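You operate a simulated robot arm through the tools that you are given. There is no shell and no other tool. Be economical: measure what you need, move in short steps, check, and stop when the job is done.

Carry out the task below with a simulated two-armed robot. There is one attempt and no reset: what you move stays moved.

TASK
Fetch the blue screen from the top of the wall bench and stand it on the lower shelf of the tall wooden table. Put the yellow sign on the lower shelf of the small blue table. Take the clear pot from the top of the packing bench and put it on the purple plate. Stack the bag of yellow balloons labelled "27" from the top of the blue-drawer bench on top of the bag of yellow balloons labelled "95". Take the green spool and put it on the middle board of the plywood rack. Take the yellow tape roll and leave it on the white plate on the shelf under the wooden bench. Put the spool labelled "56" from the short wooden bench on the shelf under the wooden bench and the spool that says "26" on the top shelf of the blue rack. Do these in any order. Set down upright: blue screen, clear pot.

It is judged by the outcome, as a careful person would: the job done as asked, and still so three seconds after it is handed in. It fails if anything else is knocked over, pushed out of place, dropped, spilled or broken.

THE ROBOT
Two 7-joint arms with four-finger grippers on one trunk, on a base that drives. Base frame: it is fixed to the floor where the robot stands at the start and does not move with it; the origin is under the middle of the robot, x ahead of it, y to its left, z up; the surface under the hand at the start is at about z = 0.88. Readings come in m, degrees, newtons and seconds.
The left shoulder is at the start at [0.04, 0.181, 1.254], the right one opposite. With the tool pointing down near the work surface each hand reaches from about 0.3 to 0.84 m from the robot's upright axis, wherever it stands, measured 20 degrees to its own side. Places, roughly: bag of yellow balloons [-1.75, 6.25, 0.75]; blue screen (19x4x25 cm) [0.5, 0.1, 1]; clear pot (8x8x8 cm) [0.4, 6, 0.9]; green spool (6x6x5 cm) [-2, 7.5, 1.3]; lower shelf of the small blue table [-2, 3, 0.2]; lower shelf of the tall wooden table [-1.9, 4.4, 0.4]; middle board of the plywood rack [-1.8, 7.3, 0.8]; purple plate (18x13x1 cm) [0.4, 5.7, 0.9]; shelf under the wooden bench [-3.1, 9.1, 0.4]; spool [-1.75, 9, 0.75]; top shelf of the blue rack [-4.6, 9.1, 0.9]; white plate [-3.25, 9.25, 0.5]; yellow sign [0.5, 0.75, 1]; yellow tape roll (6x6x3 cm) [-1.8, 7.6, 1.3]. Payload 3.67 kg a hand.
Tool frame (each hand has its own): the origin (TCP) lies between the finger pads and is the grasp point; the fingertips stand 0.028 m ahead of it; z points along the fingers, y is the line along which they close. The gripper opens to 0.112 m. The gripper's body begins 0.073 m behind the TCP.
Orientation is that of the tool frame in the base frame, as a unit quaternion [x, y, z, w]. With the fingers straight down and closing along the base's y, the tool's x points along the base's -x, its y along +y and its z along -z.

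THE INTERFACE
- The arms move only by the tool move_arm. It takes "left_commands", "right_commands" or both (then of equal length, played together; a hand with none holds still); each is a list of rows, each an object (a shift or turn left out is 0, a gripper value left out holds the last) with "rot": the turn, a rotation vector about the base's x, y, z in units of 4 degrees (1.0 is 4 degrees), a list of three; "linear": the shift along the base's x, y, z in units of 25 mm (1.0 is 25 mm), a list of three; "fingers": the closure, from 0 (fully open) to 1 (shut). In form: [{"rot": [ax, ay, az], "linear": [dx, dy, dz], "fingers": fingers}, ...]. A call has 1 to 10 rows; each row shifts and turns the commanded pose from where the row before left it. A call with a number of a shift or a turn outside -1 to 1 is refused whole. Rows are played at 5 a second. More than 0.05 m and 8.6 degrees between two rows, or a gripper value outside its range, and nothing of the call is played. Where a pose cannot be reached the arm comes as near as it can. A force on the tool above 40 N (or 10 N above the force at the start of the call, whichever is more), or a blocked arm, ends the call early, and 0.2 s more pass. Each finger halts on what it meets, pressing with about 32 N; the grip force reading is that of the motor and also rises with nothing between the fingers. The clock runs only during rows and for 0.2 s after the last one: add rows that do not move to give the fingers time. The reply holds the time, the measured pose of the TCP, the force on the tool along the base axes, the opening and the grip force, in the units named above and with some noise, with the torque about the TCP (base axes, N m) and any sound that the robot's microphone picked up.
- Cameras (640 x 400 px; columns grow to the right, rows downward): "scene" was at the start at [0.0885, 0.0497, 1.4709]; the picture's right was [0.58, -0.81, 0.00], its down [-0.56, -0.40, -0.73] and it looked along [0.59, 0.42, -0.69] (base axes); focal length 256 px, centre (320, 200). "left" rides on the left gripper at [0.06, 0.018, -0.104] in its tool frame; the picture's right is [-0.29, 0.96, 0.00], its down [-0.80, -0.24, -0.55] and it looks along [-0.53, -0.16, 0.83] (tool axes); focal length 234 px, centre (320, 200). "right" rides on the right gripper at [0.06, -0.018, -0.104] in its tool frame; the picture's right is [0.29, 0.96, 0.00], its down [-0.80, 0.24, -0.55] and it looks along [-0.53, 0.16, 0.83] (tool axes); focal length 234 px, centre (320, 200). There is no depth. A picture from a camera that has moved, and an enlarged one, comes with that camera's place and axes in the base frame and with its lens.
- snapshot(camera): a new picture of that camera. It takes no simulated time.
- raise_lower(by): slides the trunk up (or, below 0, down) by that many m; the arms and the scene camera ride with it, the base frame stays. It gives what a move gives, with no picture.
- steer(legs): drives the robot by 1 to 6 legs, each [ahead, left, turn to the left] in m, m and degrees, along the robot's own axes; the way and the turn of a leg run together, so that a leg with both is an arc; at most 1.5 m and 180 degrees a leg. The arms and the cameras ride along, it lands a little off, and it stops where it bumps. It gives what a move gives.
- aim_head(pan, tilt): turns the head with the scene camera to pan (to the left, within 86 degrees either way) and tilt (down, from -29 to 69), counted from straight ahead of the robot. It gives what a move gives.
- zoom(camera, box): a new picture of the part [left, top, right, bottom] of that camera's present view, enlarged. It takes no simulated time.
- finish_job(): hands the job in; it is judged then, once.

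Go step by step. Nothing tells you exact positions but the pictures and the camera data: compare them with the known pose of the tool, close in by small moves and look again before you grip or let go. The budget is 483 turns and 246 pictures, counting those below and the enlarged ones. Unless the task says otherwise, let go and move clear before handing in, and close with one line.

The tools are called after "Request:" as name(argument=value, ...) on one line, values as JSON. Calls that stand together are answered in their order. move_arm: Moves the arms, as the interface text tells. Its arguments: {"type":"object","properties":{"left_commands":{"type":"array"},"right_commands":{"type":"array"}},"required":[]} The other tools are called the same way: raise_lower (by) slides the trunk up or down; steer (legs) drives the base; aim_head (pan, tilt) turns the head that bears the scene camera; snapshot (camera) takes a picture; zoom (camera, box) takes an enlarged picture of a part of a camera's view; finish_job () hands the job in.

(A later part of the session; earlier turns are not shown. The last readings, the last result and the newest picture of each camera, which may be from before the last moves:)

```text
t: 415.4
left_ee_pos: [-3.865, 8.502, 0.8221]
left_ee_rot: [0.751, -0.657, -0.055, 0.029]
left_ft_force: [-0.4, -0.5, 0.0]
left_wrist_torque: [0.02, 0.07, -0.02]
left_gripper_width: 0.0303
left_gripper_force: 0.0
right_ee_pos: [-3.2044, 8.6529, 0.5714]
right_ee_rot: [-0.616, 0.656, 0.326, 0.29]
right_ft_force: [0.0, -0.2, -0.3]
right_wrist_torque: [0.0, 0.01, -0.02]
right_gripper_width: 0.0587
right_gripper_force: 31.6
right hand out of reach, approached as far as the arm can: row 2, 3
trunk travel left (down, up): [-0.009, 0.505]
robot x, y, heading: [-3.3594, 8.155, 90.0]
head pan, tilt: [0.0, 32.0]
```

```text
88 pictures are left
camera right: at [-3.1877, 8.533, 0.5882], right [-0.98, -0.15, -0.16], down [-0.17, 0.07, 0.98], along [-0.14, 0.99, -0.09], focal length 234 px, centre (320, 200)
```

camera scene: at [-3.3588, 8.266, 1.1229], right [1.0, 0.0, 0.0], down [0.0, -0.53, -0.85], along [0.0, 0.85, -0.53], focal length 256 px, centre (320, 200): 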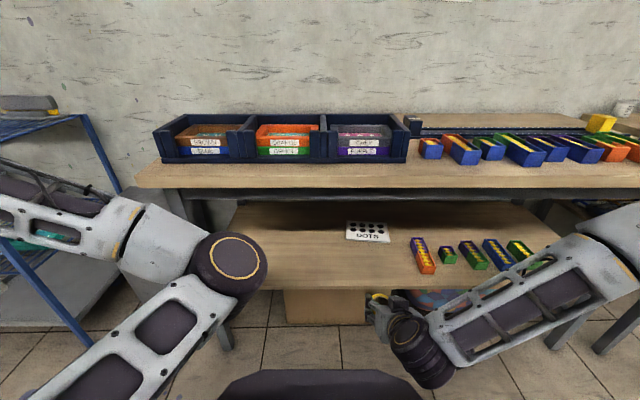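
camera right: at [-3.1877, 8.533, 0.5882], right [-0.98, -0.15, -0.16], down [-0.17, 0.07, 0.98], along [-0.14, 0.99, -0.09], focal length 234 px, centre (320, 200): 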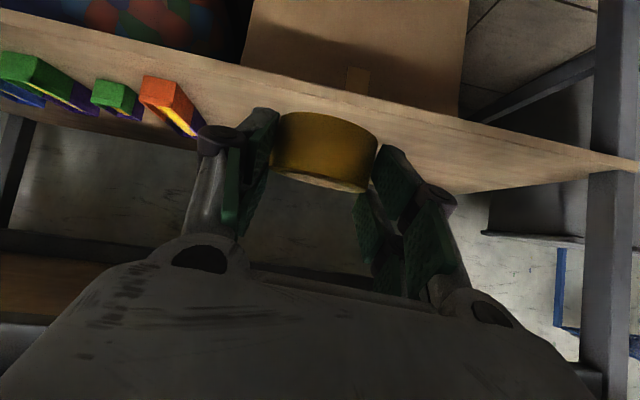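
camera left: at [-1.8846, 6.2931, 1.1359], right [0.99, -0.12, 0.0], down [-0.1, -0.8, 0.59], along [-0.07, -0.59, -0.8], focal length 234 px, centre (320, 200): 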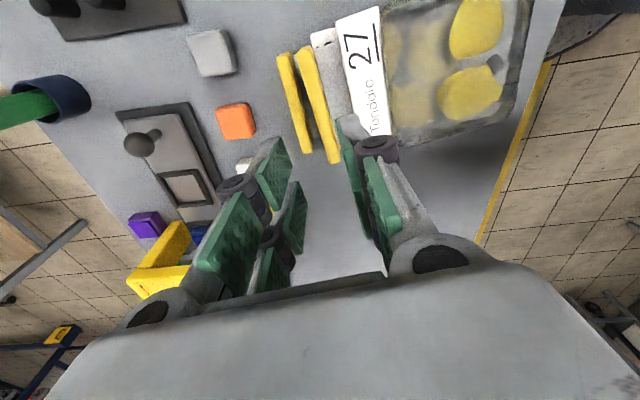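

Request:
move_arm(right_commands=[{"linear": [0.4, 1, 0]}, {"linear": [0.4, 1, 0]}, {"linear": [0.4, 1, 0], "rot": [0, -0.5, 0.2]}, {"linear": [0.4, 1, 0], "rot": [0, -0.5, 0.2]}, {"linear": [0, 1, 0]}, {"linear": [0, 0, 0]}])

Request:
snapshot(camera="right")

Request:
snapshot(camera="scene")

```text
t: 416.8
left_ee_pos: [-3.8655, 8.5016, 0.8222]
left_ee_rot: [0.752, -0.656, -0.056, 0.028]
left_ft_force: [0.1, 0.3, 0.5]
left_wrist_torque: [0.0, 0.04, 0.0]
left_gripper_width: 0.03
left_gripper_force: 0.1
right_ee_pos: [-3.1644, 8.7793, 0.5718]
right_ee_rot: [-0.635, 0.636, 0.311, 0.307]
right_ft_force: [0.0, -1.0, -0.2]
right_wrist_torque: [0.01, -0.02, -0.01]
right_gripper_width: 0.0587
right_gripper_force: 32.1
trunk travel left (down, up): [-0.009, 0.505]
robot x, y, heading: [-3.3585, 8.1553, 90.1]
head pan, tilt: [0.0, 32.0]
```

```text
87 pictures are left
camera right: at [-3.144, 8.6612, 0.5895], right [-0.96, -0.18, -0.22], down [-0.23, 0.05, 0.97], along [-0.16, 0.98, -0.1], focal length 234 px, centre (320, 200)
```

right: 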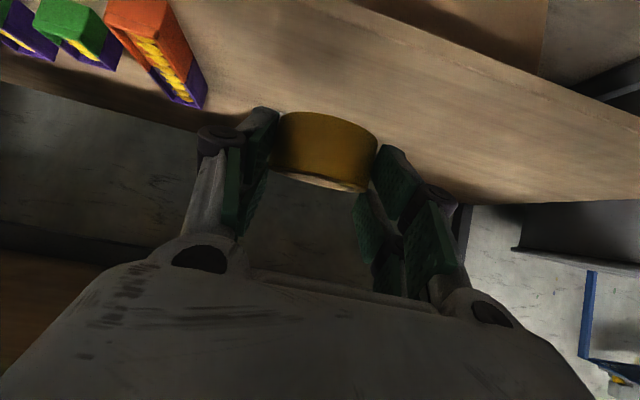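

```text
86 pictures are left
camera scene: at [-3.3591, 8.2658, 1.123], right [1.0, 0.0, 0.0], down [0.0, -0.53, -0.85], along [0.0, 0.85, -0.53], focal length 256 px, centre (320, 200)
```

scene: 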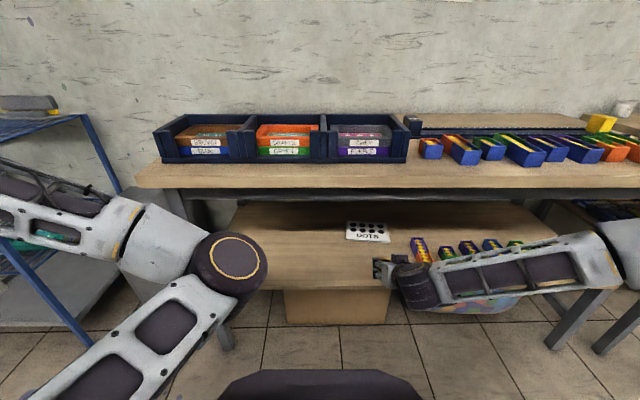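

Request:
steer(legs=[[0.12, 0, 0]])

Request:
move_arm(right_commands=[{"linear": [0, 1, 0]}, {"linear": [0, 1, 0]}, {"linear": [0, 1, 0]}, {"linear": [0, 1, 0]}, {"linear": [0, 0.5, 0]}, {}])

Request:
snapshot(camera="right")

Request:
snapshot(camera="scene")

```text
t: 418.0
left_ee_pos: [-3.8644, 8.6221, 0.8212]
left_ee_rot: [0.751, -0.658, -0.054, 0.029]
left_ft_force: [-0.4, 1.2, 0.2]
left_wrist_torque: [-0.01, 0.0, -0.04]
left_gripper_width: 0.0303
left_gripper_force: 0.0
right_ee_pos: [-3.1625, 8.8983, 0.5722]
right_ee_rot: [-0.636, 0.636, 0.311, 0.307]
right_ft_force: [0.4, -0.8, 0.3]
right_wrist_torque: [-0.02, -0.04, 0.0]
right_gripper_width: 0.0583
right_gripper_force: 31.8
trunk travel left (down, up): [-0.009, 0.505]
robot x, y, heading: [-3.3638, 8.271, 89.9]
head pan, tilt: [0.0, 32.0]
```

```text
t: 419.4
left_ee_pos: [-3.8657, 8.6211, 0.8224]
left_ee_rot: [0.751, -0.657, -0.054, 0.028]
left_ft_force: [-0.5, 0.8, 0.6]
left_wrist_torque: [0.01, 0.02, 0.03]
left_gripper_width: 0.0301
left_gripper_force: 0.1
right_ee_pos: [-3.1619, 9.0091, 0.5729]
right_ee_rot: [-0.635, 0.636, 0.311, 0.308]
right_ft_force: [0.2, -0.2, -0.5]
right_wrist_torque: [-0.03, 0.02, 0.01]
right_gripper_width: 0.0582
right_gripper_force: 32.2
trunk travel left (down, up): [-0.009, 0.505]
robot x, y, heading: [-3.3603, 8.2743, 89.8]
head pan, tilt: [0.0, 32.0]
```

```text
85 pictures are left
camera right: at [-3.1436, 8.8899, 0.5893], right [-0.96, -0.18, -0.22], down [-0.23, 0.06, 0.97], along [-0.16, 0.98, -0.1], focal length 234 px, centre (320, 200)
```

right: 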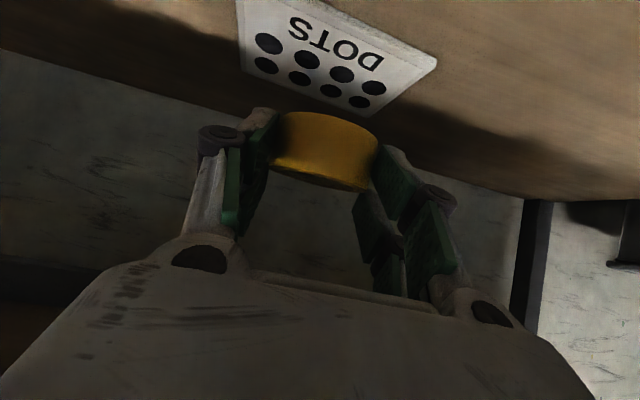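

```text
84 pictures are left
camera scene: at [-3.3585, 8.3836, 1.123], right [1.0, 0.0, 0.0], down [0.0, -0.53, -0.85], along [0.0, 0.85, -0.53], focal length 256 px, centre (320, 200)
```

scene: 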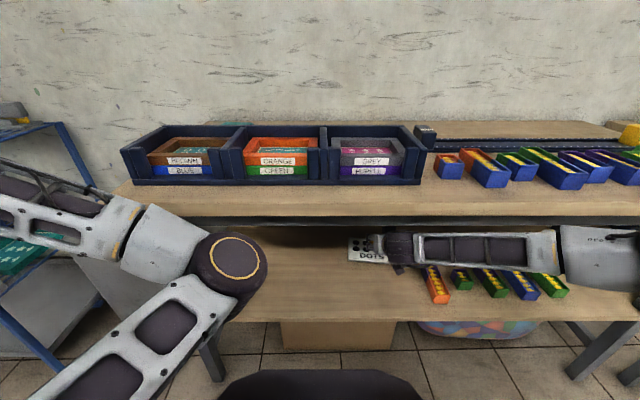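

Request:
move_arm(right_commands=[{"linear": [0.1, 1, -0.5]}, {"linear": [0.1, 1, -0.5]}, {"linear": [0, 1, -0.7]}, {"linear": [0, 0.4, -0.7]}, {"linear": [0, 0, -0.8]}, {}])

Request:
snapshot(camera="right")

Request:
zoom(camera="scene", box=[300, 200, 460, 320])

```text
t: 420.8
left_ee_pos: [-3.8656, 8.6209, 0.8215]
left_ee_rot: [0.751, -0.657, -0.055, 0.028]
left_ft_force: [0.5, 0.3, 0.7]
left_wrist_torque: [0.01, 0.02, -0.01]
left_gripper_width: 0.03
left_gripper_force: 0.0
right_ee_pos: [-3.1584, 9.0951, 0.4941]
right_ee_rot: [-0.635, 0.636, 0.312, 0.307]
right_ft_force: [0.0, 0.0, 0.2]
right_wrist_torque: [0.01, -0.02, -0.02]
right_gripper_width: 0.0585
right_gripper_force: 32.4
trunk travel left (down, up): [-0.009, 0.505]
robot x, y, heading: [-3.3603, 8.2694, 90.2]
head pan, tilt: [0.0, 32.0]
```

```text
83 pictures are left
camera right: at [-3.1393, 8.9765, 0.5117], right [-0.96, -0.18, -0.22], down [-0.23, 0.06, 0.97], along [-0.16, 0.98, -0.09], focal length 234 px, centre (320, 200)
```

right: 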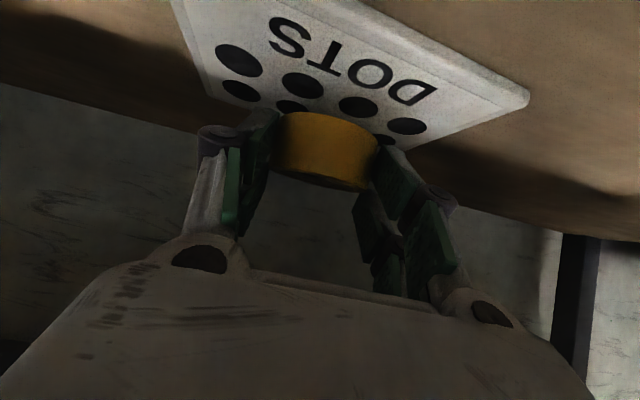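

```text
3.33 times, centred on (380, 260) of scene
camera zoom: at [-3.3586, 8.3836, 1.123], right [1.0, 0.0, 0.0], down [0.0, -0.53, -0.85], along [0.0, 0.85, -0.53], focal length 854 px, centre (120, 0)
```

zoom: 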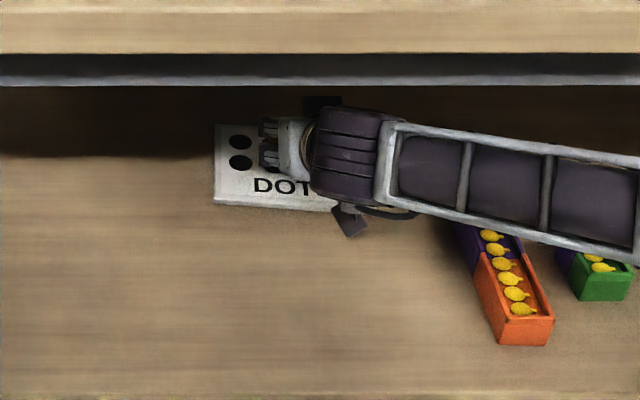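

Request:
move_arm(right_commands=[{"linear": [0.2, -0.2, -0.3]}, {"linear": [0, 0, -0.2]}, {}])

Request:
move_arm(right_commands=[{"linear": [0, 0, -0.2]}, {}])

Request:
move_arm(right_commands=[{"linear": [0, 0, -0.2]}, {}])

```text
t: 421.6
left_ee_pos: [-3.865, 8.6213, 0.8219]
left_ee_rot: [0.751, -0.657, -0.054, 0.028]
left_ft_force: [0.2, -0.3, 0.2]
left_wrist_torque: [-0.01, -0.01, 0.01]
left_gripper_width: 0.03
left_gripper_force: 0.0
right_ee_pos: [-3.1533, 9.0893, 0.481]
right_ee_rot: [-0.635, 0.636, 0.311, 0.309]
right_ft_force: [0.3, -0.7, -0.2]
right_wrist_torque: [0.0, 0.01, -0.01]
right_gripper_width: 0.0586
right_gripper_force: 32.2
trunk travel left (down, up): [-0.009, 0.505]
robot x, y, heading: [-3.3553, 8.2746, 89.9]
head pan, tilt: [0.0, 32.0]
```

```text
t: 422.2
left_ee_pos: [-3.8651, 8.6205, 0.8216]
left_ee_rot: [0.751, -0.657, -0.054, 0.029]
left_ft_force: [0.6, 0.0, 0.2]
left_wrist_torque: [0.0, 0.01, 0.03]
left_gripper_width: 0.0301
left_gripper_force: 0.0
right_ee_pos: [-3.1535, 9.09, 0.475]
right_ee_rot: [-0.635, 0.637, 0.311, 0.307]
right_ft_force: [0.4, 1.1, -0.3]
right_wrist_torque: [-0.02, 0.01, 0.0]
right_gripper_width: 0.0586
right_gripper_force: 32.8
trunk travel left (down, up): [-0.009, 0.505]
robot x, y, heading: [-3.3575, 8.273, 89.6]
head pan, tilt: [0.0, 32.0]
```

```text
t: 422.8
left_ee_pos: [-3.8646, 8.6215, 0.822]
left_ee_rot: [0.751, -0.658, -0.055, 0.028]
left_ft_force: [-0.5, -0.2, -0.5]
left_wrist_torque: [-0.01, -0.02, 0.01]
left_gripper_width: 0.0301
left_gripper_force: 0.1
right_ee_pos: [-3.1523, 9.0897, 0.4709]
right_ee_rot: [-0.635, 0.636, 0.312, 0.308]
right_ft_force: [0.2, -0.3, 0.5]
right_wrist_torque: [-0.03, -0.02, -0.02]
right_gripper_width: 0.0588
right_gripper_force: 31.8
trunk travel left (down, up): [-0.009, 0.505]
robot x, y, heading: [-3.3619, 8.2731, 89.6]
head pan, tilt: [0.0, 32.0]
```

Request:
move_arm(right_commands=[{"linear": [0, 0, -0.2]}, {}])

Request:
move_arm(right_commands=[{"linear": [0, 0, -0.2]}, {}])

Request:
snapshot(camera="right")

```text
t: 423.4
left_ee_pos: [-3.8657, 8.6208, 0.8224]
left_ee_rot: [0.751, -0.657, -0.055, 0.028]
left_ft_force: [0.0, 0.9, -0.1]
left_wrist_torque: [0.01, -0.02, -0.02]
left_gripper_width: 0.0302
left_gripper_force: 0.0
right_ee_pos: [-3.1526, 9.0905, 0.4681]
right_ee_rot: [0.635, -0.635, -0.314, -0.308]
right_ft_force: [-0.9, 1.3, 8.0]
right_wrist_torque: [0.39, -0.06, -0.01]
right_gripper_width: 0.0586
right_gripper_force: 31.9
trunk travel left (down, up): [-0.009, 0.505]
robot x, y, heading: [-3.3574, 8.2673, 89.7]
head pan, tilt: [0.0, 32.0]
```

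```text
t: 424.0
left_ee_pos: [-3.8652, 8.6193, 0.8218]
left_ee_rot: [0.751, -0.657, -0.055, 0.028]
left_ft_force: [-0.2, -0.1, -0.3]
left_wrist_torque: [0.0, 0.03, -0.03]
left_gripper_width: 0.0301
left_gripper_force: 0.0
right_ee_pos: [-3.1504, 9.0918, 0.4668]
right_ee_rot: [0.635, -0.635, -0.314, -0.309]
right_ft_force: [-1.6, -1.2, 24.8]
right_wrist_torque: [0.82, -0.22, 0.15]
right_gripper_width: 0.0586
right_gripper_force: 31.8
trunk travel left (down, up): [-0.009, 0.505]
robot x, y, heading: [-3.3604, 8.2743, 90.0]
head pan, tilt: [0.0, 32.0]
```

```text
81 pictures are left
camera right: at [-3.1325, 8.9718, 0.4814], right [-0.96, -0.18, -0.22], down [-0.23, 0.05, 0.97], along [-0.16, 0.98, -0.09], focal length 234 px, centre (320, 200)
```

right: 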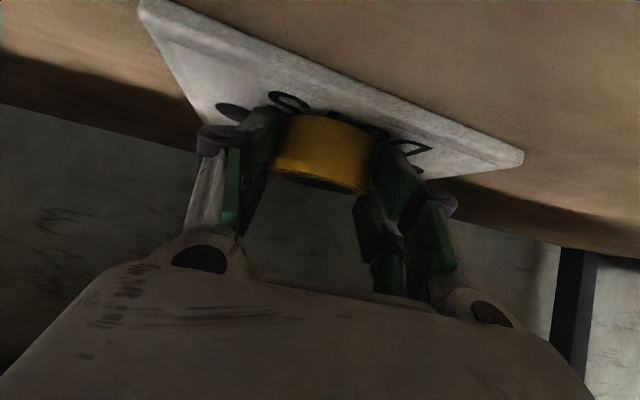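

Request:
move_arm(right_commands=[{"linear": [0, 0, 0.2]}, {"fingers": 0.4}, {"fingers": 0.22}, {}])

Request:
move_arm(right_commands=[{"linear": [0, -0.7, 0.55]}, {"linear": [0, -0.7, 0.55]}, {"linear": [0, -0.7, 0.55]}, {"linear": [0, -0.8, 0.2]}, {"linear": [0, -1, 0]}])

Request:
snapshot(camera="right")

```text
t: 425.0
left_ee_pos: [-3.8651, 8.6202, 0.8222]
left_ee_rot: [0.752, -0.657, -0.055, 0.028]
left_ft_force: [1.2, -0.2, -0.8]
left_wrist_torque: [0.0, 0.01, 0.0]
left_gripper_width: 0.0302
left_gripper_force: 0.0
right_ee_pos: [-3.1506, 9.0899, 0.4645]
right_ee_rot: [-0.636, 0.636, 0.311, 0.307]
right_ft_force: [0.1, 0.2, 0.6]
right_wrist_torque: [-0.02, -0.02, -0.03]
right_gripper_width: 0.0872
right_gripper_force: 0.0
trunk travel left (down, up): [-0.009, 0.505]
robot x, y, heading: [-3.3623, 8.2749, 89.8]
head pan, tilt: [0.0, 32.0]
```

```text
t: 426.2
left_ee_pos: [-3.865, 8.6215, 0.8224]
left_ee_rot: [0.751, -0.658, -0.055, 0.028]
left_ft_force: [0.8, -0.7, 1.0]
left_wrist_torque: [0.01, 0.01, 0.0]
left_gripper_width: 0.0302
left_gripper_force: 0.0
right_ee_pos: [-3.154, 8.9926, 0.5093]
right_ee_rot: [-0.635, 0.636, 0.312, 0.308]
right_ft_force: [0.2, -0.1, -0.5]
right_wrist_torque: [-0.01, -0.01, 0.0]
right_gripper_width: 0.0875
right_gripper_force: 0.0
trunk travel left (down, up): [-0.009, 0.505]
robot x, y, heading: [-3.3622, 8.2728, 89.8]
head pan, tilt: [0.0, 32.0]
```

```text
80 pictures are left
camera right: at [-3.1333, 8.8735, 0.5257], right [-0.96, -0.18, -0.22], down [-0.23, 0.05, 0.97], along [-0.16, 0.98, -0.09], focal length 234 px, centre (320, 200)
```

right: 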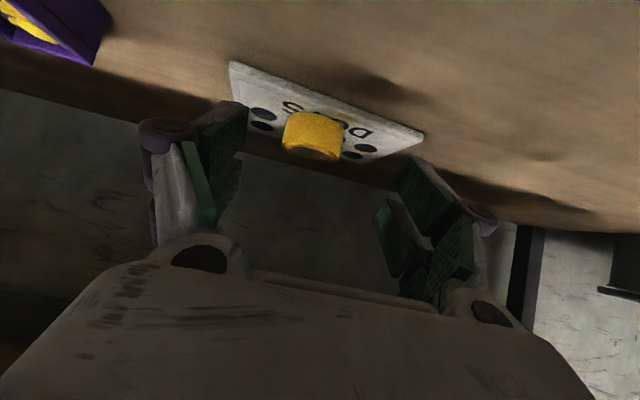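

Tape sits on the white plate. I withdraw, raise the trunk, and return to the short bench for the spools.

Request:
move_arm(right_commands=[{"linear": [0, -1, 0.3]}, {"linear": [0, -1, 0.3]}, {"linear": [0, -1, 0.2]}, {"linear": [0, -1, 0.2]}])

Request:
steer(legs=[[-0.18, 0, 0]])

Request:
raise_lower(by=0.4)

Request:
snapshot(camera="scene")

```text
t: 427.2
left_ee_pos: [-3.8637, 8.6205, 0.8233]
left_ee_rot: [0.751, -0.657, -0.056, 0.028]
left_ft_force: [0.4, -0.5, 0.8]
left_wrist_torque: [0.07, 0.0, 0.0]
left_gripper_width: 0.0303
left_gripper_force: 0.0
right_ee_pos: [-3.1496, 8.9167, 0.5319]
right_ee_rot: [-0.635, 0.637, 0.311, 0.307]
right_ft_force: [1.4, -1.1, -1.6]
right_wrist_torque: [0.18, 0.05, 0.05]
right_gripper_width: 0.0874
right_gripper_force: 0.1
right hand out of reach, approached as far as the arm can: row 4
trunk travel left (down, up): [-0.009, 0.505]
robot x, y, heading: [-3.359, 8.2729, 89.9]
head pan, tilt: [0.0, 32.0]
```

```text
t: 428.7
left_ee_pos: [-3.8671, 8.4362, 0.8215]
left_ee_rot: [0.753, -0.656, -0.054, 0.028]
left_ft_force: [0.3, 0.7, 0.6]
left_wrist_torque: [0.08, 0.0, 0.03]
left_gripper_width: 0.0301
left_gripper_force: 0.0
right_ee_pos: [-3.1531, 8.7345, 0.5315]
right_ee_rot: [0.636, -0.635, -0.312, -0.308]
right_ft_force: [-0.6, 0.5, 0.1]
right_wrist_torque: [-0.03, 0.0, 0.01]
right_gripper_width: 0.0875
right_gripper_force: 0.0
trunk travel left (down, up): [-0.009, 0.505]
robot x, y, heading: [-3.3597, 8.0868, 89.9]
head pan, tilt: [0.0, 32.0]
```

```text
t: 432.6
left_ee_pos: [-3.8656, 8.4354, 1.2228]
left_ee_rot: [0.752, -0.656, -0.055, 0.029]
left_ft_force: [-0.6, -0.5, 0.2]
left_wrist_torque: [-0.01, 0.04, 0.0]
left_gripper_width: 0.0301
left_gripper_force: 0.1
right_ee_pos: [-3.153, 8.735, 0.9307]
right_ee_rot: [0.637, -0.636, -0.31, -0.306]
right_ft_force: [-0.3, 0.0, -0.3]
right_wrist_torque: [0.0, 0.01, 0.03]
right_gripper_width: 0.0873
right_gripper_force: 0.1
trunk travel left (down, up): [-0.409, 0.105]
robot x, y, heading: [-3.3623, 8.0889, 90.2]
head pan, tilt: [0.0, 32.0]
```

```text
79 pictures are left
camera scene: at [-3.3593, 8.2008, 1.5223], right [1.0, 0.0, 0.0], down [0.0, -0.53, -0.85], along [0.0, 0.85, -0.53], focal length 256 px, centre (320, 200)
```

scene: 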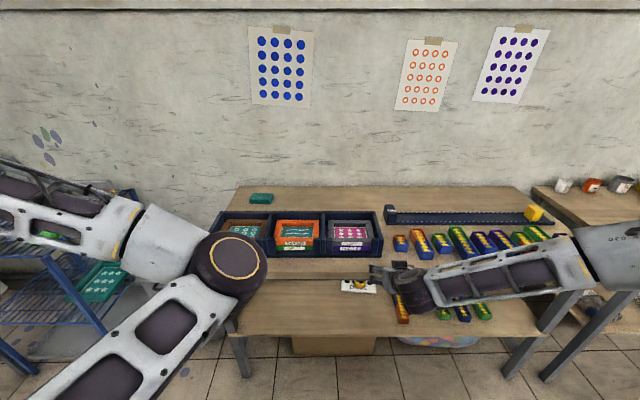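

Request:
raise_lower(by=0.1)

Request:
steer(legs=[[0, -1.05, 0]])

Request:
aim_head(pan=-10, tilt=38)

Request:
snapshot(camera="scene")

Request:
snapshot(camera="right")

```text
t: 433.9
left_ee_pos: [-3.8655, 8.4365, 1.321]
left_ee_rot: [0.752, -0.656, -0.055, 0.03]
left_ft_force: [0.3, -0.5, 0.1]
left_wrist_torque: [-0.01, -0.05, 0.0]
left_gripper_width: 0.0302
left_gripper_force: 0.1
right_ee_pos: [-3.1527, 8.7359, 1.0293]
right_ee_rot: [0.637, -0.635, -0.311, -0.307]
right_ft_force: [0.4, -0.2, -0.1]
right_wrist_torque: [0.0, 0.01, -0.02]
right_gripper_width: 0.0874
right_gripper_force: 0.0
trunk travel left (down, up): [-0.509, 0.005]
robot x, y, heading: [-3.3634, 8.0893, 90.0]
head pan, tilt: [0.0, 32.0]
```

```text
t: 439.5
left_ee_pos: [-2.8087, 8.4352, 1.322]
left_ee_rot: [0.752, -0.656, -0.054, 0.03]
left_ft_force: [0.8, 0.1, 1.2]
left_wrist_torque: [-0.04, -0.03, 0.01]
left_gripper_width: 0.0304
left_gripper_force: 0.1
right_ee_pos: [-2.0955, 8.7329, 1.0308]
right_ee_rot: [0.637, -0.636, -0.31, -0.307]
right_ft_force: [-0.4, 0.2, -0.7]
right_wrist_torque: [0.0, 0.02, 0.01]
right_gripper_width: 0.0871
right_gripper_force: 0.0
trunk travel left (down, up): [-0.509, 0.005]
robot x, y, heading: [-2.3014, 8.0909, 89.8]
head pan, tilt: [0.0, 32.0]
```

```text
t: 440.2
left_ee_pos: [-2.8075, 8.436, 1.3214]
left_ee_rot: [0.752, -0.656, -0.054, 0.028]
left_ft_force: [0.8, 0.2, 0.2]
left_wrist_torque: [0.01, 0.04, 0.02]
left_gripper_width: 0.0301
left_gripper_force: 0.0
right_ee_pos: [-2.0948, 8.7347, 1.0309]
right_ee_rot: [-0.636, 0.636, 0.311, 0.307]
right_ft_force: [0.1, -0.2, -0.2]
right_wrist_torque: [-0.03, -0.02, -0.01]
right_gripper_width: 0.0875
right_gripper_force: 0.0
trunk travel left (down, up): [-0.509, 0.005]
robot x, y, heading: [-2.3012, 8.089, 89.6]
head pan, tilt: [-10.0, 38.0]
```

```text
78 pictures are left
camera scene: at [-2.286, 8.1951, 1.613], right [0.98, -0.17, 0.0], down [-0.11, -0.61, -0.79], along [0.14, 0.78, -0.62], focal length 256 px, centre (320, 200)
```

scene: 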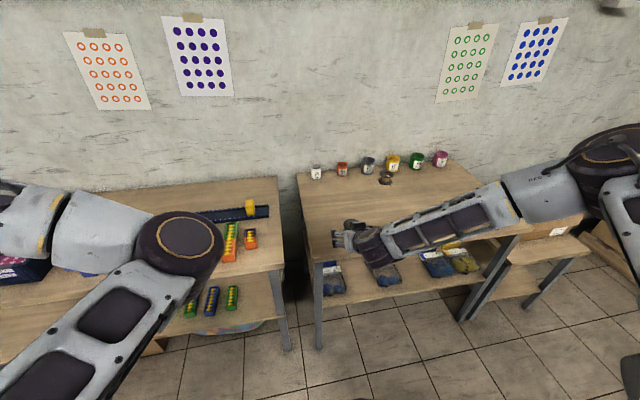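

```text
77 pictures are left
camera right: at [-2.075, 8.6151, 1.0474], right [-0.96, -0.18, -0.22], down [-0.23, 0.06, 0.97], along [-0.16, 0.98, -0.1], focal length 234 px, centre (320, 200)
```

right: 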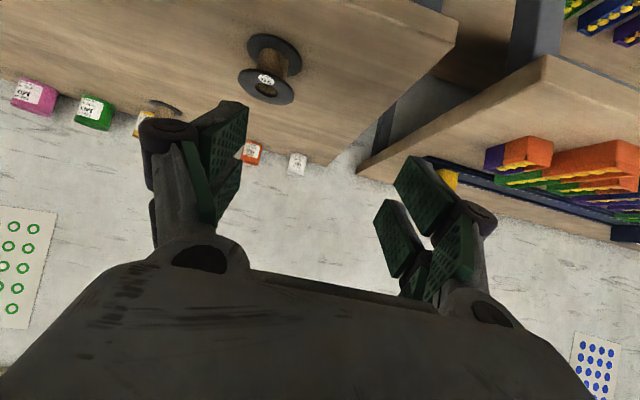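

Request:
zoom(camera="right", box=[230, 20, 310, 110])

```text
4.44 times, centred on (270, 65) of right
camera zoom: at [-2.075, 8.6151, 1.0474], right [-0.96, -0.18, -0.22], down [-0.23, 0.06, 0.97], along [-0.16, 0.98, -0.1], focal length 1041 px, centre (542, 800)
```

zoom: 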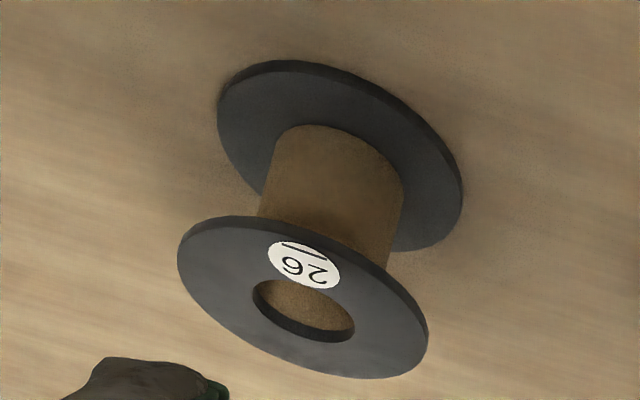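

It is spool "26", at about (−2.02, 8.947) on the bench top (z≈0.82), flange ~8 cm. I approach to grip its top flange.

Request:
move_arm(right_commands=[{"linear": [1, 1, -0.8], "fingers": 0}, {"linear": [1, 1, -0.8]}, {"linear": [1, 1, -0.8]}, {"linear": [0.1, 1, -0.8]}, {"linear": [0, 1, 0]}, {"linear": [0, 1, 0]}, {"linear": [0, 1, 0]}, {"linear": [0, 1, 0]}, {}])

Request:
snapshot(camera="right")

Request:
zoom(camera="scene", box=[300, 180, 460, 290])

```text
t: 442.2
left_ee_pos: [-2.8084, 8.4355, 1.3215]
left_ee_rot: [0.752, -0.656, -0.055, 0.028]
left_ft_force: [-0.6, -0.8, -1.2]
left_wrist_torque: [-0.02, 0.02, 0.01]
left_gripper_width: 0.0299
left_gripper_force: 0.0
right_ee_pos: [-2.0053, 8.933, 0.9587]
right_ee_rot: [0.637, -0.636, -0.311, -0.307]
right_ft_force: [0.2, -0.2, 0.2]
right_wrist_torque: [-0.02, 0.0, 0.0]
right_gripper_width: 0.112
right_gripper_force: 0.0
right hand out of reach, approached as far as the arm can: row 2
trunk travel left (down, up): [-0.509, 0.005]
robot x, y, heading: [-2.3054, 8.0865, 90.0]
head pan, tilt: [-10.0, 38.0]
```

```text
75 pictures are left
camera right: at [-1.9854, 8.8146, 0.9759], right [-0.96, -0.18, -0.22], down [-0.24, 0.06, 0.97], along [-0.16, 0.98, -0.1], focal length 234 px, centre (320, 200)
```

right: 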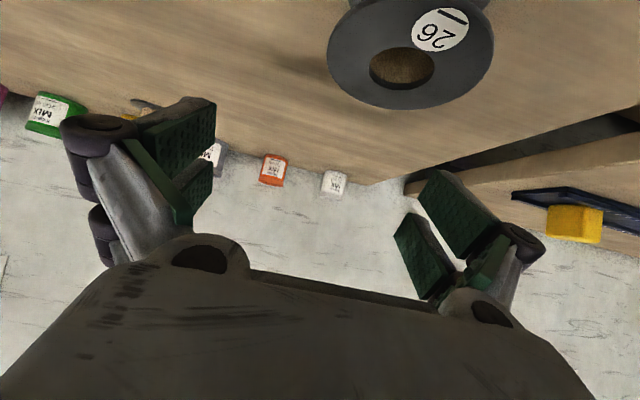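

```text
3.64 times, centred on (380, 235) of scene
camera zoom: at [-2.2866, 8.1949, 1.613], right [0.98, -0.18, 0.0], down [-0.11, -0.61, -0.79], along [0.14, 0.78, -0.62], focal length 932 px, centre (102, 73)
```

zoom: 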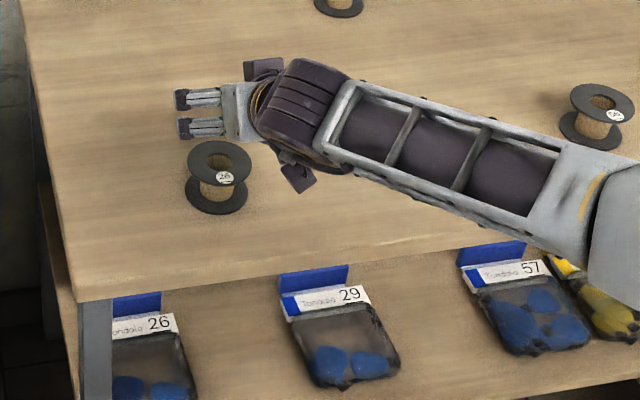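

Request:
move_arm(right_commands=[{"linear": [-0.8, -0.6, 0]}, {"linear": [0, 0, -1]}, {"linear": [0, 0, -1]}, {"linear": [0, 0, -0.5]}, {}])

Request:
snapshot(camera="right")

Request:
zoom(camera="scene", box=[300, 180, 460, 290])

```text
t: 443.4
left_ee_pos: [-2.8078, 8.4369, 1.3203]
left_ee_rot: [0.752, -0.656, -0.054, 0.028]
left_ft_force: [0.6, -0.7, 0.7]
left_wrist_torque: [0.02, -0.02, 0.0]
left_gripper_width: 0.0303
left_gripper_force: 0.0
right_ee_pos: [-2.0256, 8.9172, 0.8962]
right_ee_rot: [-0.636, 0.636, 0.31, 0.306]
right_ft_force: [-0.7, 0.5, -0.3]
right_wrist_torque: [0.03, 0.01, 0.03]
right_gripper_width: 0.112
right_gripper_force: 0.1
trunk travel left (down, up): [-0.509, 0.005]
robot x, y, heading: [-2.3009, 8.0883, 89.8]
head pan, tilt: [-10.0, 38.0]
```

```text
73 pictures are left
camera right: at [-2.0059, 8.7984, 0.9133], right [-0.96, -0.18, -0.22], down [-0.24, 0.06, 0.97], along [-0.16, 0.98, -0.1], focal length 234 px, centre (320, 200)
```

right: 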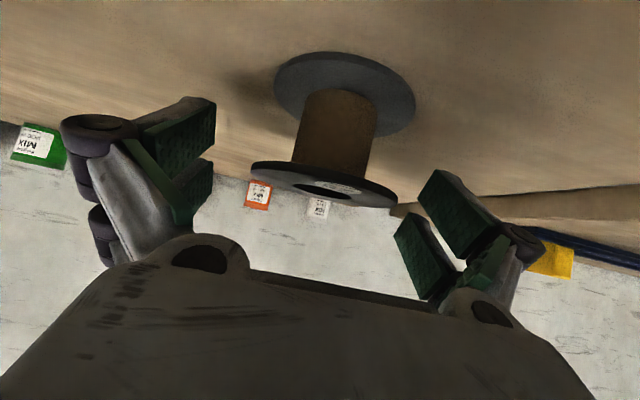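

```text
3.64 times, centred on (380, 235) of scene
camera zoom: at [-2.2862, 8.1951, 1.613], right [0.98, -0.18, 0.0], down [-0.11, -0.61, -0.79], along [0.14, 0.78, -0.62], focal length 932 px, centre (102, 73)
```

zoom: 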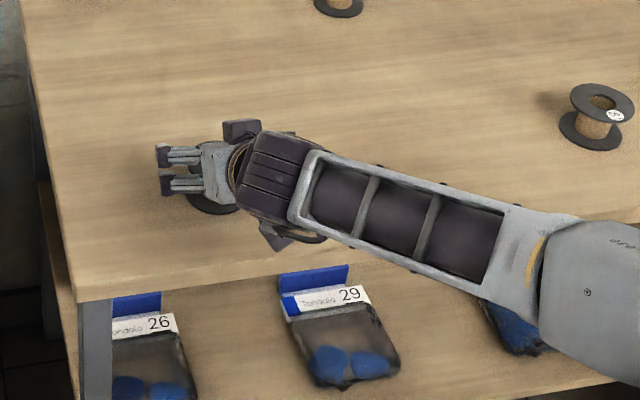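

Request:
move_arm(right_commands=[{"linear": [0, 0, -0.5]}, {"fingers": 1}, {}, {}, {}])

Request:
snapshot(camera="right")

```text
t: 444.6
left_ee_pos: [-2.8077, 8.4365, 1.3211]
left_ee_rot: [0.751, -0.657, -0.055, 0.029]
left_ft_force: [-0.7, -0.6, -0.6]
left_wrist_torque: [0.0, 0.02, -0.01]
left_gripper_width: 0.0301
left_gripper_force: 0.0
right_ee_pos: [-2.0248, 8.9185, 0.8858]
right_ee_rot: [-0.636, 0.636, 0.311, 0.306]
right_ft_force: [-0.2, 0.1, 1.8]
right_wrist_torque: [0.0, 0.06, -0.05]
right_gripper_width: 0.0701
right_gripper_force: 31.4
trunk travel left (down, up): [-0.509, 0.005]
robot x, y, heading: [-2.2998, 8.0881, 90.3]
head pan, tilt: [-10.0, 38.0]
```

```text
71 pictures are left
camera right: at [-2.0052, 8.7991, 0.9026], right [-0.96, -0.18, -0.22], down [-0.23, 0.06, 0.97], along [-0.16, 0.98, -0.1], focal length 234 px, centre (320, 200)
```

right: 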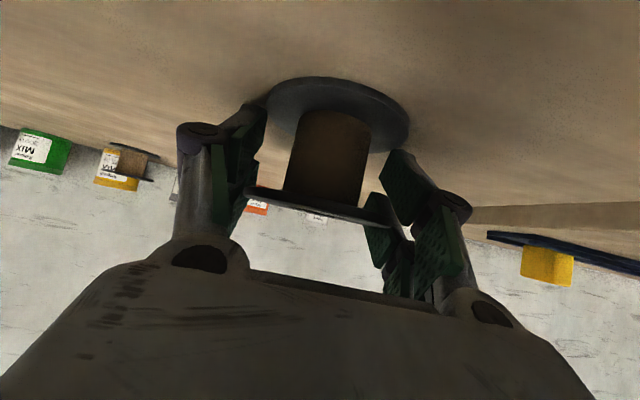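

Request:
move_arm(right_commands=[{"linear": [0, 0, 0.4]}, {"linear": [0, 0, 0.6]}, {"linear": [0, 0, 1]}, {}])

Request:
snapshot(camera="right")

```text
t: 445.6
left_ee_pos: [-2.8091, 8.4366, 1.3214]
left_ee_rot: [0.751, -0.657, -0.055, 0.029]
left_ft_force: [0.0, -0.2, -0.8]
left_wrist_torque: [0.01, -0.01, 0.01]
left_gripper_width: 0.0302
left_gripper_force: 0.0
right_ee_pos: [-2.0264, 8.9174, 0.9332]
right_ee_rot: [0.636, -0.636, -0.311, -0.307]
right_ft_force: [0.3, 1.1, -1.6]
right_wrist_torque: [0.01, -0.03, -0.02]
right_gripper_width: 0.0702
right_gripper_force: 32.3
trunk travel left (down, up): [-0.509, 0.005]
robot x, y, heading: [-2.301, 8.0893, 90.0]
head pan, tilt: [-10.0, 38.0]
```

```text
70 pictures are left
camera right: at [-2.0068, 8.7987, 0.9506], right [-0.96, -0.18, -0.22], down [-0.23, 0.06, 0.97], along [-0.16, 0.98, -0.1], focal length 234 px, centre (320, 200)
```

right: 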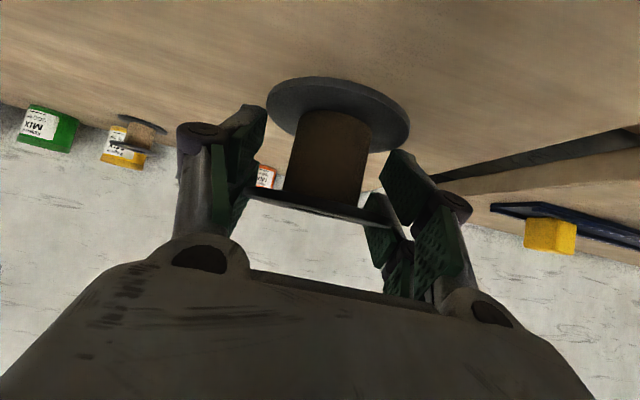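

Request:
move_arm(right_commands=[{"linear": [0, 0, 1]}, {"linear": [0, 0, 1]}, {"linear": [0, -1, 1]}, {"linear": [0, -1, 1]}, {"linear": [0, -1, 0]}, {"linear": [0, -1, 0]}, {"linear": [0, -1, 0]}, {"linear": [0, -1, 0]}, {"linear": [0, -1, 0]}])

Request:
steer(legs=[[0.1, 0, 0], [0, 1.5, 0], [0, 0.3, 0]])

Request:
aim_head(pan=25, tilt=30)

Request:
snapshot(camera="scene")

```text
t: 447.6
left_ee_pos: [-2.8077, 8.4345, 1.3211]
left_ee_rot: [0.752, -0.657, -0.056, 0.029]
left_ft_force: [0.4, 0.4, 0.4]
left_wrist_torque: [0.02, 0.01, -0.02]
left_gripper_width: 0.0302
left_gripper_force: 0.1
right_ee_pos: [-2.0268, 8.7423, 1.0332]
right_ee_rot: [-0.636, 0.636, 0.311, 0.307]
right_ft_force: [-0.1, -0.2, 0.2]
right_wrist_torque: [0.03, -0.01, -0.02]
right_gripper_width: 0.0703
right_gripper_force: 31.4
trunk travel left (down, up): [-0.509, 0.005]
robot x, y, heading: [-2.3006, 8.0872, 90.0]
head pan, tilt: [-10.0, 38.0]
```

```text
t: 457.7
left_ee_pos: [-4.5946, 8.6036, 1.3206]
left_ee_rot: [0.738, -0.672, -0.056, 0.027]
left_ft_force: [-0.7, 0.1, -0.2]
left_wrist_torque: [0.0, 0.04, 0.02]
left_gripper_width: 0.0302
left_gripper_force: 0.1
right_ee_pos: [-3.8001, 8.8771, 1.0332]
right_ee_rot: [-0.622, 0.65, 0.304, 0.312]
right_ft_force: [0.9, 0.7, -0.6]
right_wrist_torque: [0.01, 0.01, 0.02]
right_gripper_width: 0.0701
right_gripper_force: 32.0
trunk travel left (down, up): [-0.509, 0.005]
robot x, y, heading: [-4.1063, 8.2314, 87.3]
head pan, tilt: [-10.0, 38.0]
```

```text
t: 458.8
left_ee_pos: [-4.5956, 8.6048, 1.3216]
left_ee_rot: [0.737, -0.673, -0.056, 0.027]
left_ft_force: [0.4, 0.5, -0.9]
left_wrist_torque: [0.02, 0.01, 0.01]
left_gripper_width: 0.0302
left_gripper_force: 0.0
right_ee_pos: [-3.8005, 8.8777, 1.0332]
right_ee_rot: [-0.622, 0.65, 0.304, 0.312]
right_ft_force: [0.5, 0.0, -1.0]
right_wrist_torque: [0.04, 0.02, 0.03]
right_gripper_width: 0.0703
right_gripper_force: 32.4
trunk travel left (down, up): [-0.509, 0.005]
robot x, y, heading: [-4.1084, 8.2373, 87.6]
head pan, tilt: [25.0, 30.0]
```

```text
69 pictures are left
camera scene: at [-4.138, 8.3397, 1.6254], right [0.92, 0.38, 0.0], down [0.19, -0.46, -0.87], along [-0.33, 0.8, -0.5], focal length 256 px, centre (320, 200)
```

scene: 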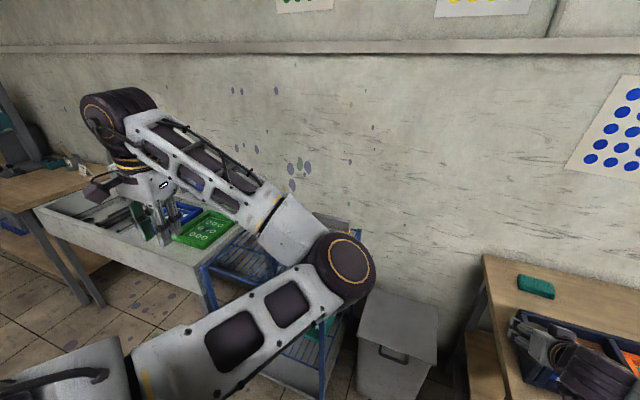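

Request:
steer(legs=[[0, 0, 2.5], [0, 0.7, 0]])

Request:
aim_head(pan=-10, tilt=42)

Request:
snapshot(camera="scene")

Request:
snapshot(camera="right")

```text
t: 463.1
left_ee_pos: [-5.3003, 8.5879, 1.3215]
left_ee_rot: [0.75, -0.658, -0.056, 0.029]
left_ft_force: [-0.1, 0.4, 0.4]
left_wrist_torque: [0.01, -0.01, -0.02]
left_gripper_width: 0.0302
left_gripper_force: 0.0
right_ee_pos: [-4.5174, 8.8904, 1.0329]
right_ee_rot: [-0.634, 0.639, 0.309, 0.307]
right_ft_force: [0.5, 0.2, -0.6]
right_wrist_torque: [-0.02, -0.02, -0.01]
right_gripper_width: 0.0702
right_gripper_force: 32.1
trunk travel left (down, up): [-0.509, 0.005]
robot x, y, heading: [-4.7972, 8.237, 89.5]
head pan, tilt: [25.0, 30.0]
```

```text
t: 464.1
left_ee_pos: [-5.2996, 8.5885, 1.3215]
left_ee_rot: [0.75, -0.659, -0.055, 0.028]
left_ft_force: [0.1, 0.1, -0.9]
left_wrist_torque: [-0.03, -0.02, -0.02]
left_gripper_width: 0.0303
left_gripper_force: 0.0
right_ee_pos: [-4.5188, 8.8919, 1.033]
right_ee_rot: [-0.635, 0.638, 0.309, 0.307]
right_ft_force: [0.4, -0.2, 0.1]
right_wrist_torque: [0.01, 0.01, -0.02]
right_gripper_width: 0.0703
right_gripper_force: 32.3
trunk travel left (down, up): [-0.509, 0.005]
robot x, y, heading: [-4.7969, 8.2373, 89.7]
head pan, tilt: [-10.0, 42.0]
```

```text
68 pictures are left
camera scene: at [-4.7808, 8.3413, 1.6071], right [0.98, -0.18, 0.0], down [-0.12, -0.66, -0.74], along [0.13, 0.73, -0.67], focal length 256 px, centre (320, 200)
```

scene: 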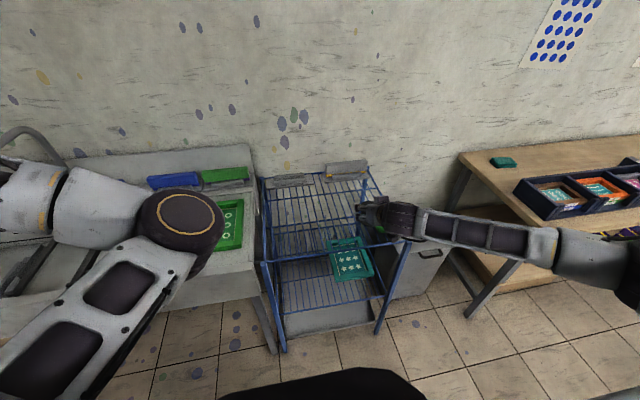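

```text
67 pictures are left
camera right: at [-4.4986, 8.772, 1.05], right [-0.96, -0.18, -0.22], down [-0.23, 0.06, 0.97], along [-0.16, 0.98, -0.1], focal length 234 px, centre (320, 200)
```

right: 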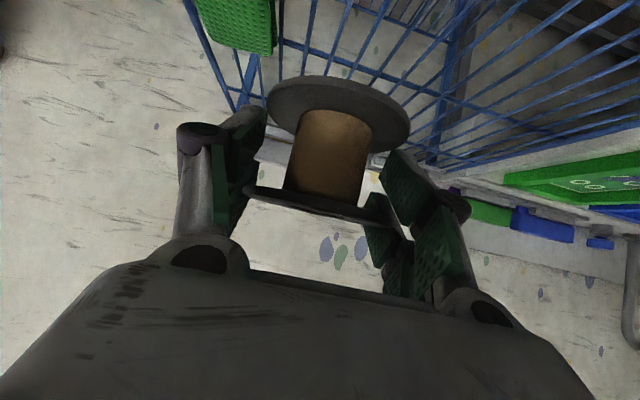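

Request:
zoom(camera="scene", box=[240, 140, 420, 360])

```text
1.82 times, centred on (330, 250) of scene
camera zoom: at [-4.7808, 8.3413, 1.6071], right [0.98, -0.18, 0.0], down [-0.12, -0.66, -0.74], along [0.13, 0.73, -0.67], focal length 466 px, centre (302, 109)
```

zoom: 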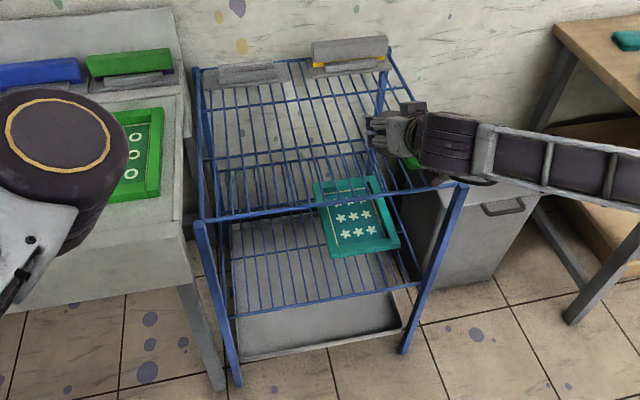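

Top wire shelf spans x −4.87…−4.38, y 8.85…9.2. I go to its middle (−4.62, 9.0) and lower slowly.

Request:
steer(legs=[[0, 0.1, 0]])

Request:
move_arm(right_commands=[{"linear": [0, 1, 0]}, {"linear": [0, 1, 0]}, {"linear": [0, 1, 0]}, {"linear": [0, 1, 0]}, {"linear": [0, 0.5, 0]}, {"linear": [0, 0, -1]}, {"linear": [0, 0, -0.8]}, {}])

Request:
snapshot(camera="right")

Request:
zoom(camera="scene", box=[260, 130, 460, 330])

```text
t: 465.2
left_ee_pos: [-5.4003, 8.588, 1.3225]
left_ee_rot: [0.751, -0.658, -0.056, 0.029]
left_ft_force: [-0.3, -0.4, -0.2]
left_wrist_torque: [-0.03, -0.02, 0.01]
left_gripper_width: 0.0304
left_gripper_force: 0.0
right_ee_pos: [-4.617, 8.8924, 1.032]
right_ee_rot: [-0.635, 0.638, 0.31, 0.306]
right_ft_force: [-0.2, -0.3, -0.6]
right_wrist_torque: [0.02, 0.02, 0.0]
right_gripper_width: 0.0704
right_gripper_force: 32.0
trunk travel left (down, up): [-0.509, 0.005]
robot x, y, heading: [-4.8961, 8.2393, 89.8]
head pan, tilt: [-10.0, 42.0]
```

```text
t: 467.0
left_ee_pos: [-5.4016, 8.5872, 1.3213]
left_ee_rot: [0.751, -0.657, -0.055, 0.029]
left_ft_force: [0.0, 0.2, 0.3]
left_wrist_torque: [0.01, 0.0, 0.01]
left_gripper_width: 0.03
left_gripper_force: 0.2
right_ee_pos: [-4.6211, 9.0046, 0.9864]
right_ee_rot: [-0.635, 0.638, 0.309, 0.308]
right_ft_force: [-0.2, 0.2, -0.5]
right_wrist_torque: [0.0, -0.02, -0.02]
right_gripper_width: 0.0698
right_gripper_force: 32.0
trunk travel left (down, up): [-0.509, 0.005]
robot x, y, heading: [-4.8958, 8.2351, 89.4]
head pan, tilt: [-10.0, 42.0]
```

```text
65 pictures are left
camera right: at [-4.6021, 8.8852, 1.0042], right [-0.96, -0.18, -0.22], down [-0.24, 0.06, 0.97], along [-0.16, 0.98, -0.1], focal length 234 px, centre (320, 200)
```

right: 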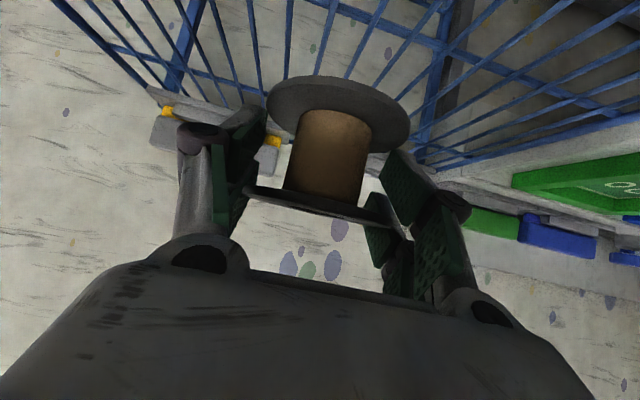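

```text
2.00 times, centred on (360, 230) of scene
camera zoom: at [-4.8811, 8.3418, 1.6071], right [0.98, -0.18, 0.0], down [-0.12, -0.66, -0.74], along [0.13, 0.73, -0.67], focal length 513 px, centre (240, 140)
```

zoom: 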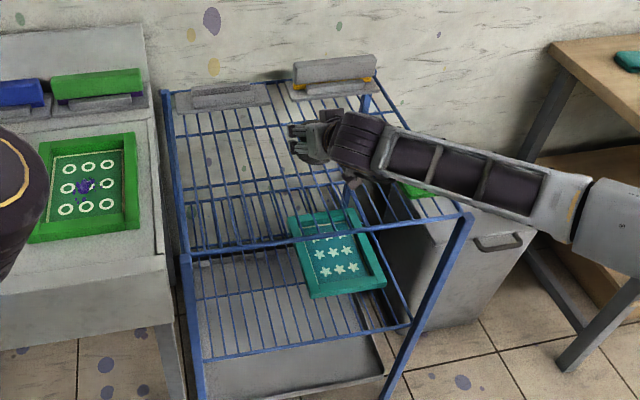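

Request:
move_arm(right_commands=[{"linear": [0, 0, -1]}, {"linear": [0, 0, -1]}, {"linear": [0, 0, -0.6]}, {}])

Request:
snapshot(camera="right")

Request:
move_arm(right_commands=[{"linear": [0, 0, -0.3]}, {}])

```text
t: 468.0
left_ee_pos: [-5.4029, 8.5865, 1.3223]
left_ee_rot: [0.751, -0.658, -0.054, 0.029]
left_ft_force: [0.0, -0.2, 0.2]
left_wrist_torque: [-0.04, 0.01, 0.03]
left_gripper_width: 0.0301
left_gripper_force: 0.0
right_ee_pos: [-4.6141, 9.0064, 0.9291]
right_ee_rot: [-0.636, 0.639, 0.308, 0.306]
right_ft_force: [-0.6, 0.1, -0.7]
right_wrist_torque: [0.01, 0.01, 0.04]
right_gripper_width: 0.07
right_gripper_force: 31.5
right hand out of reach, approached as far as the arm can: row 3
trunk travel left (down, up): [-0.509, 0.005]
robot x, y, heading: [-4.8957, 8.2383, 89.7]
head pan, tilt: [-10.0, 42.0]
```

```text
63 pictures are left
camera right: at [-4.5946, 8.8867, 0.947], right [-0.96, -0.18, -0.22], down [-0.24, 0.06, 0.97], along [-0.16, 0.98, -0.1], focal length 234 px, centre (320, 200)
```

right: 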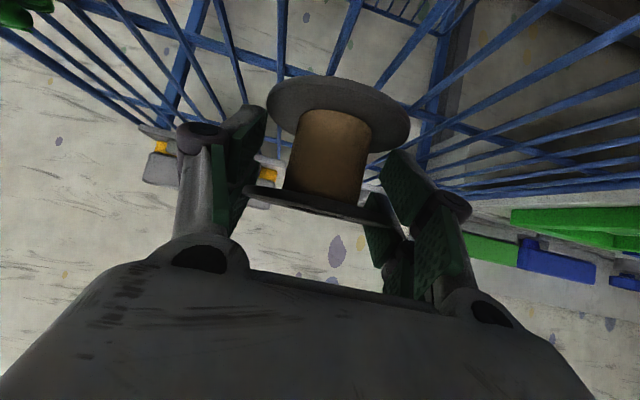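

```text
t: 468.6
left_ee_pos: [-5.4015, 8.5873, 1.3207]
left_ee_rot: [0.75, -0.658, -0.055, 0.028]
left_ft_force: [0.0, 0.4, -0.7]
left_wrist_torque: [-0.01, -0.06, -0.02]
left_gripper_width: 0.03
left_gripper_force: 0.1
right_ee_pos: [-4.6133, 9.0052, 0.9299]
right_ee_rot: [-0.636, 0.638, 0.309, 0.305]
right_ft_force: [-0.1, -0.7, -1.1]
right_wrist_torque: [0.0, 0.02, -0.02]
right_gripper_width: 0.0702
right_gripper_force: 31.7
right hand out of reach, approached as far as the arm can: row 1
trunk travel left (down, up): [-0.509, 0.005]
robot x, y, heading: [-4.8974, 8.2352, 89.3]
head pan, tilt: [-10.0, 42.0]
```

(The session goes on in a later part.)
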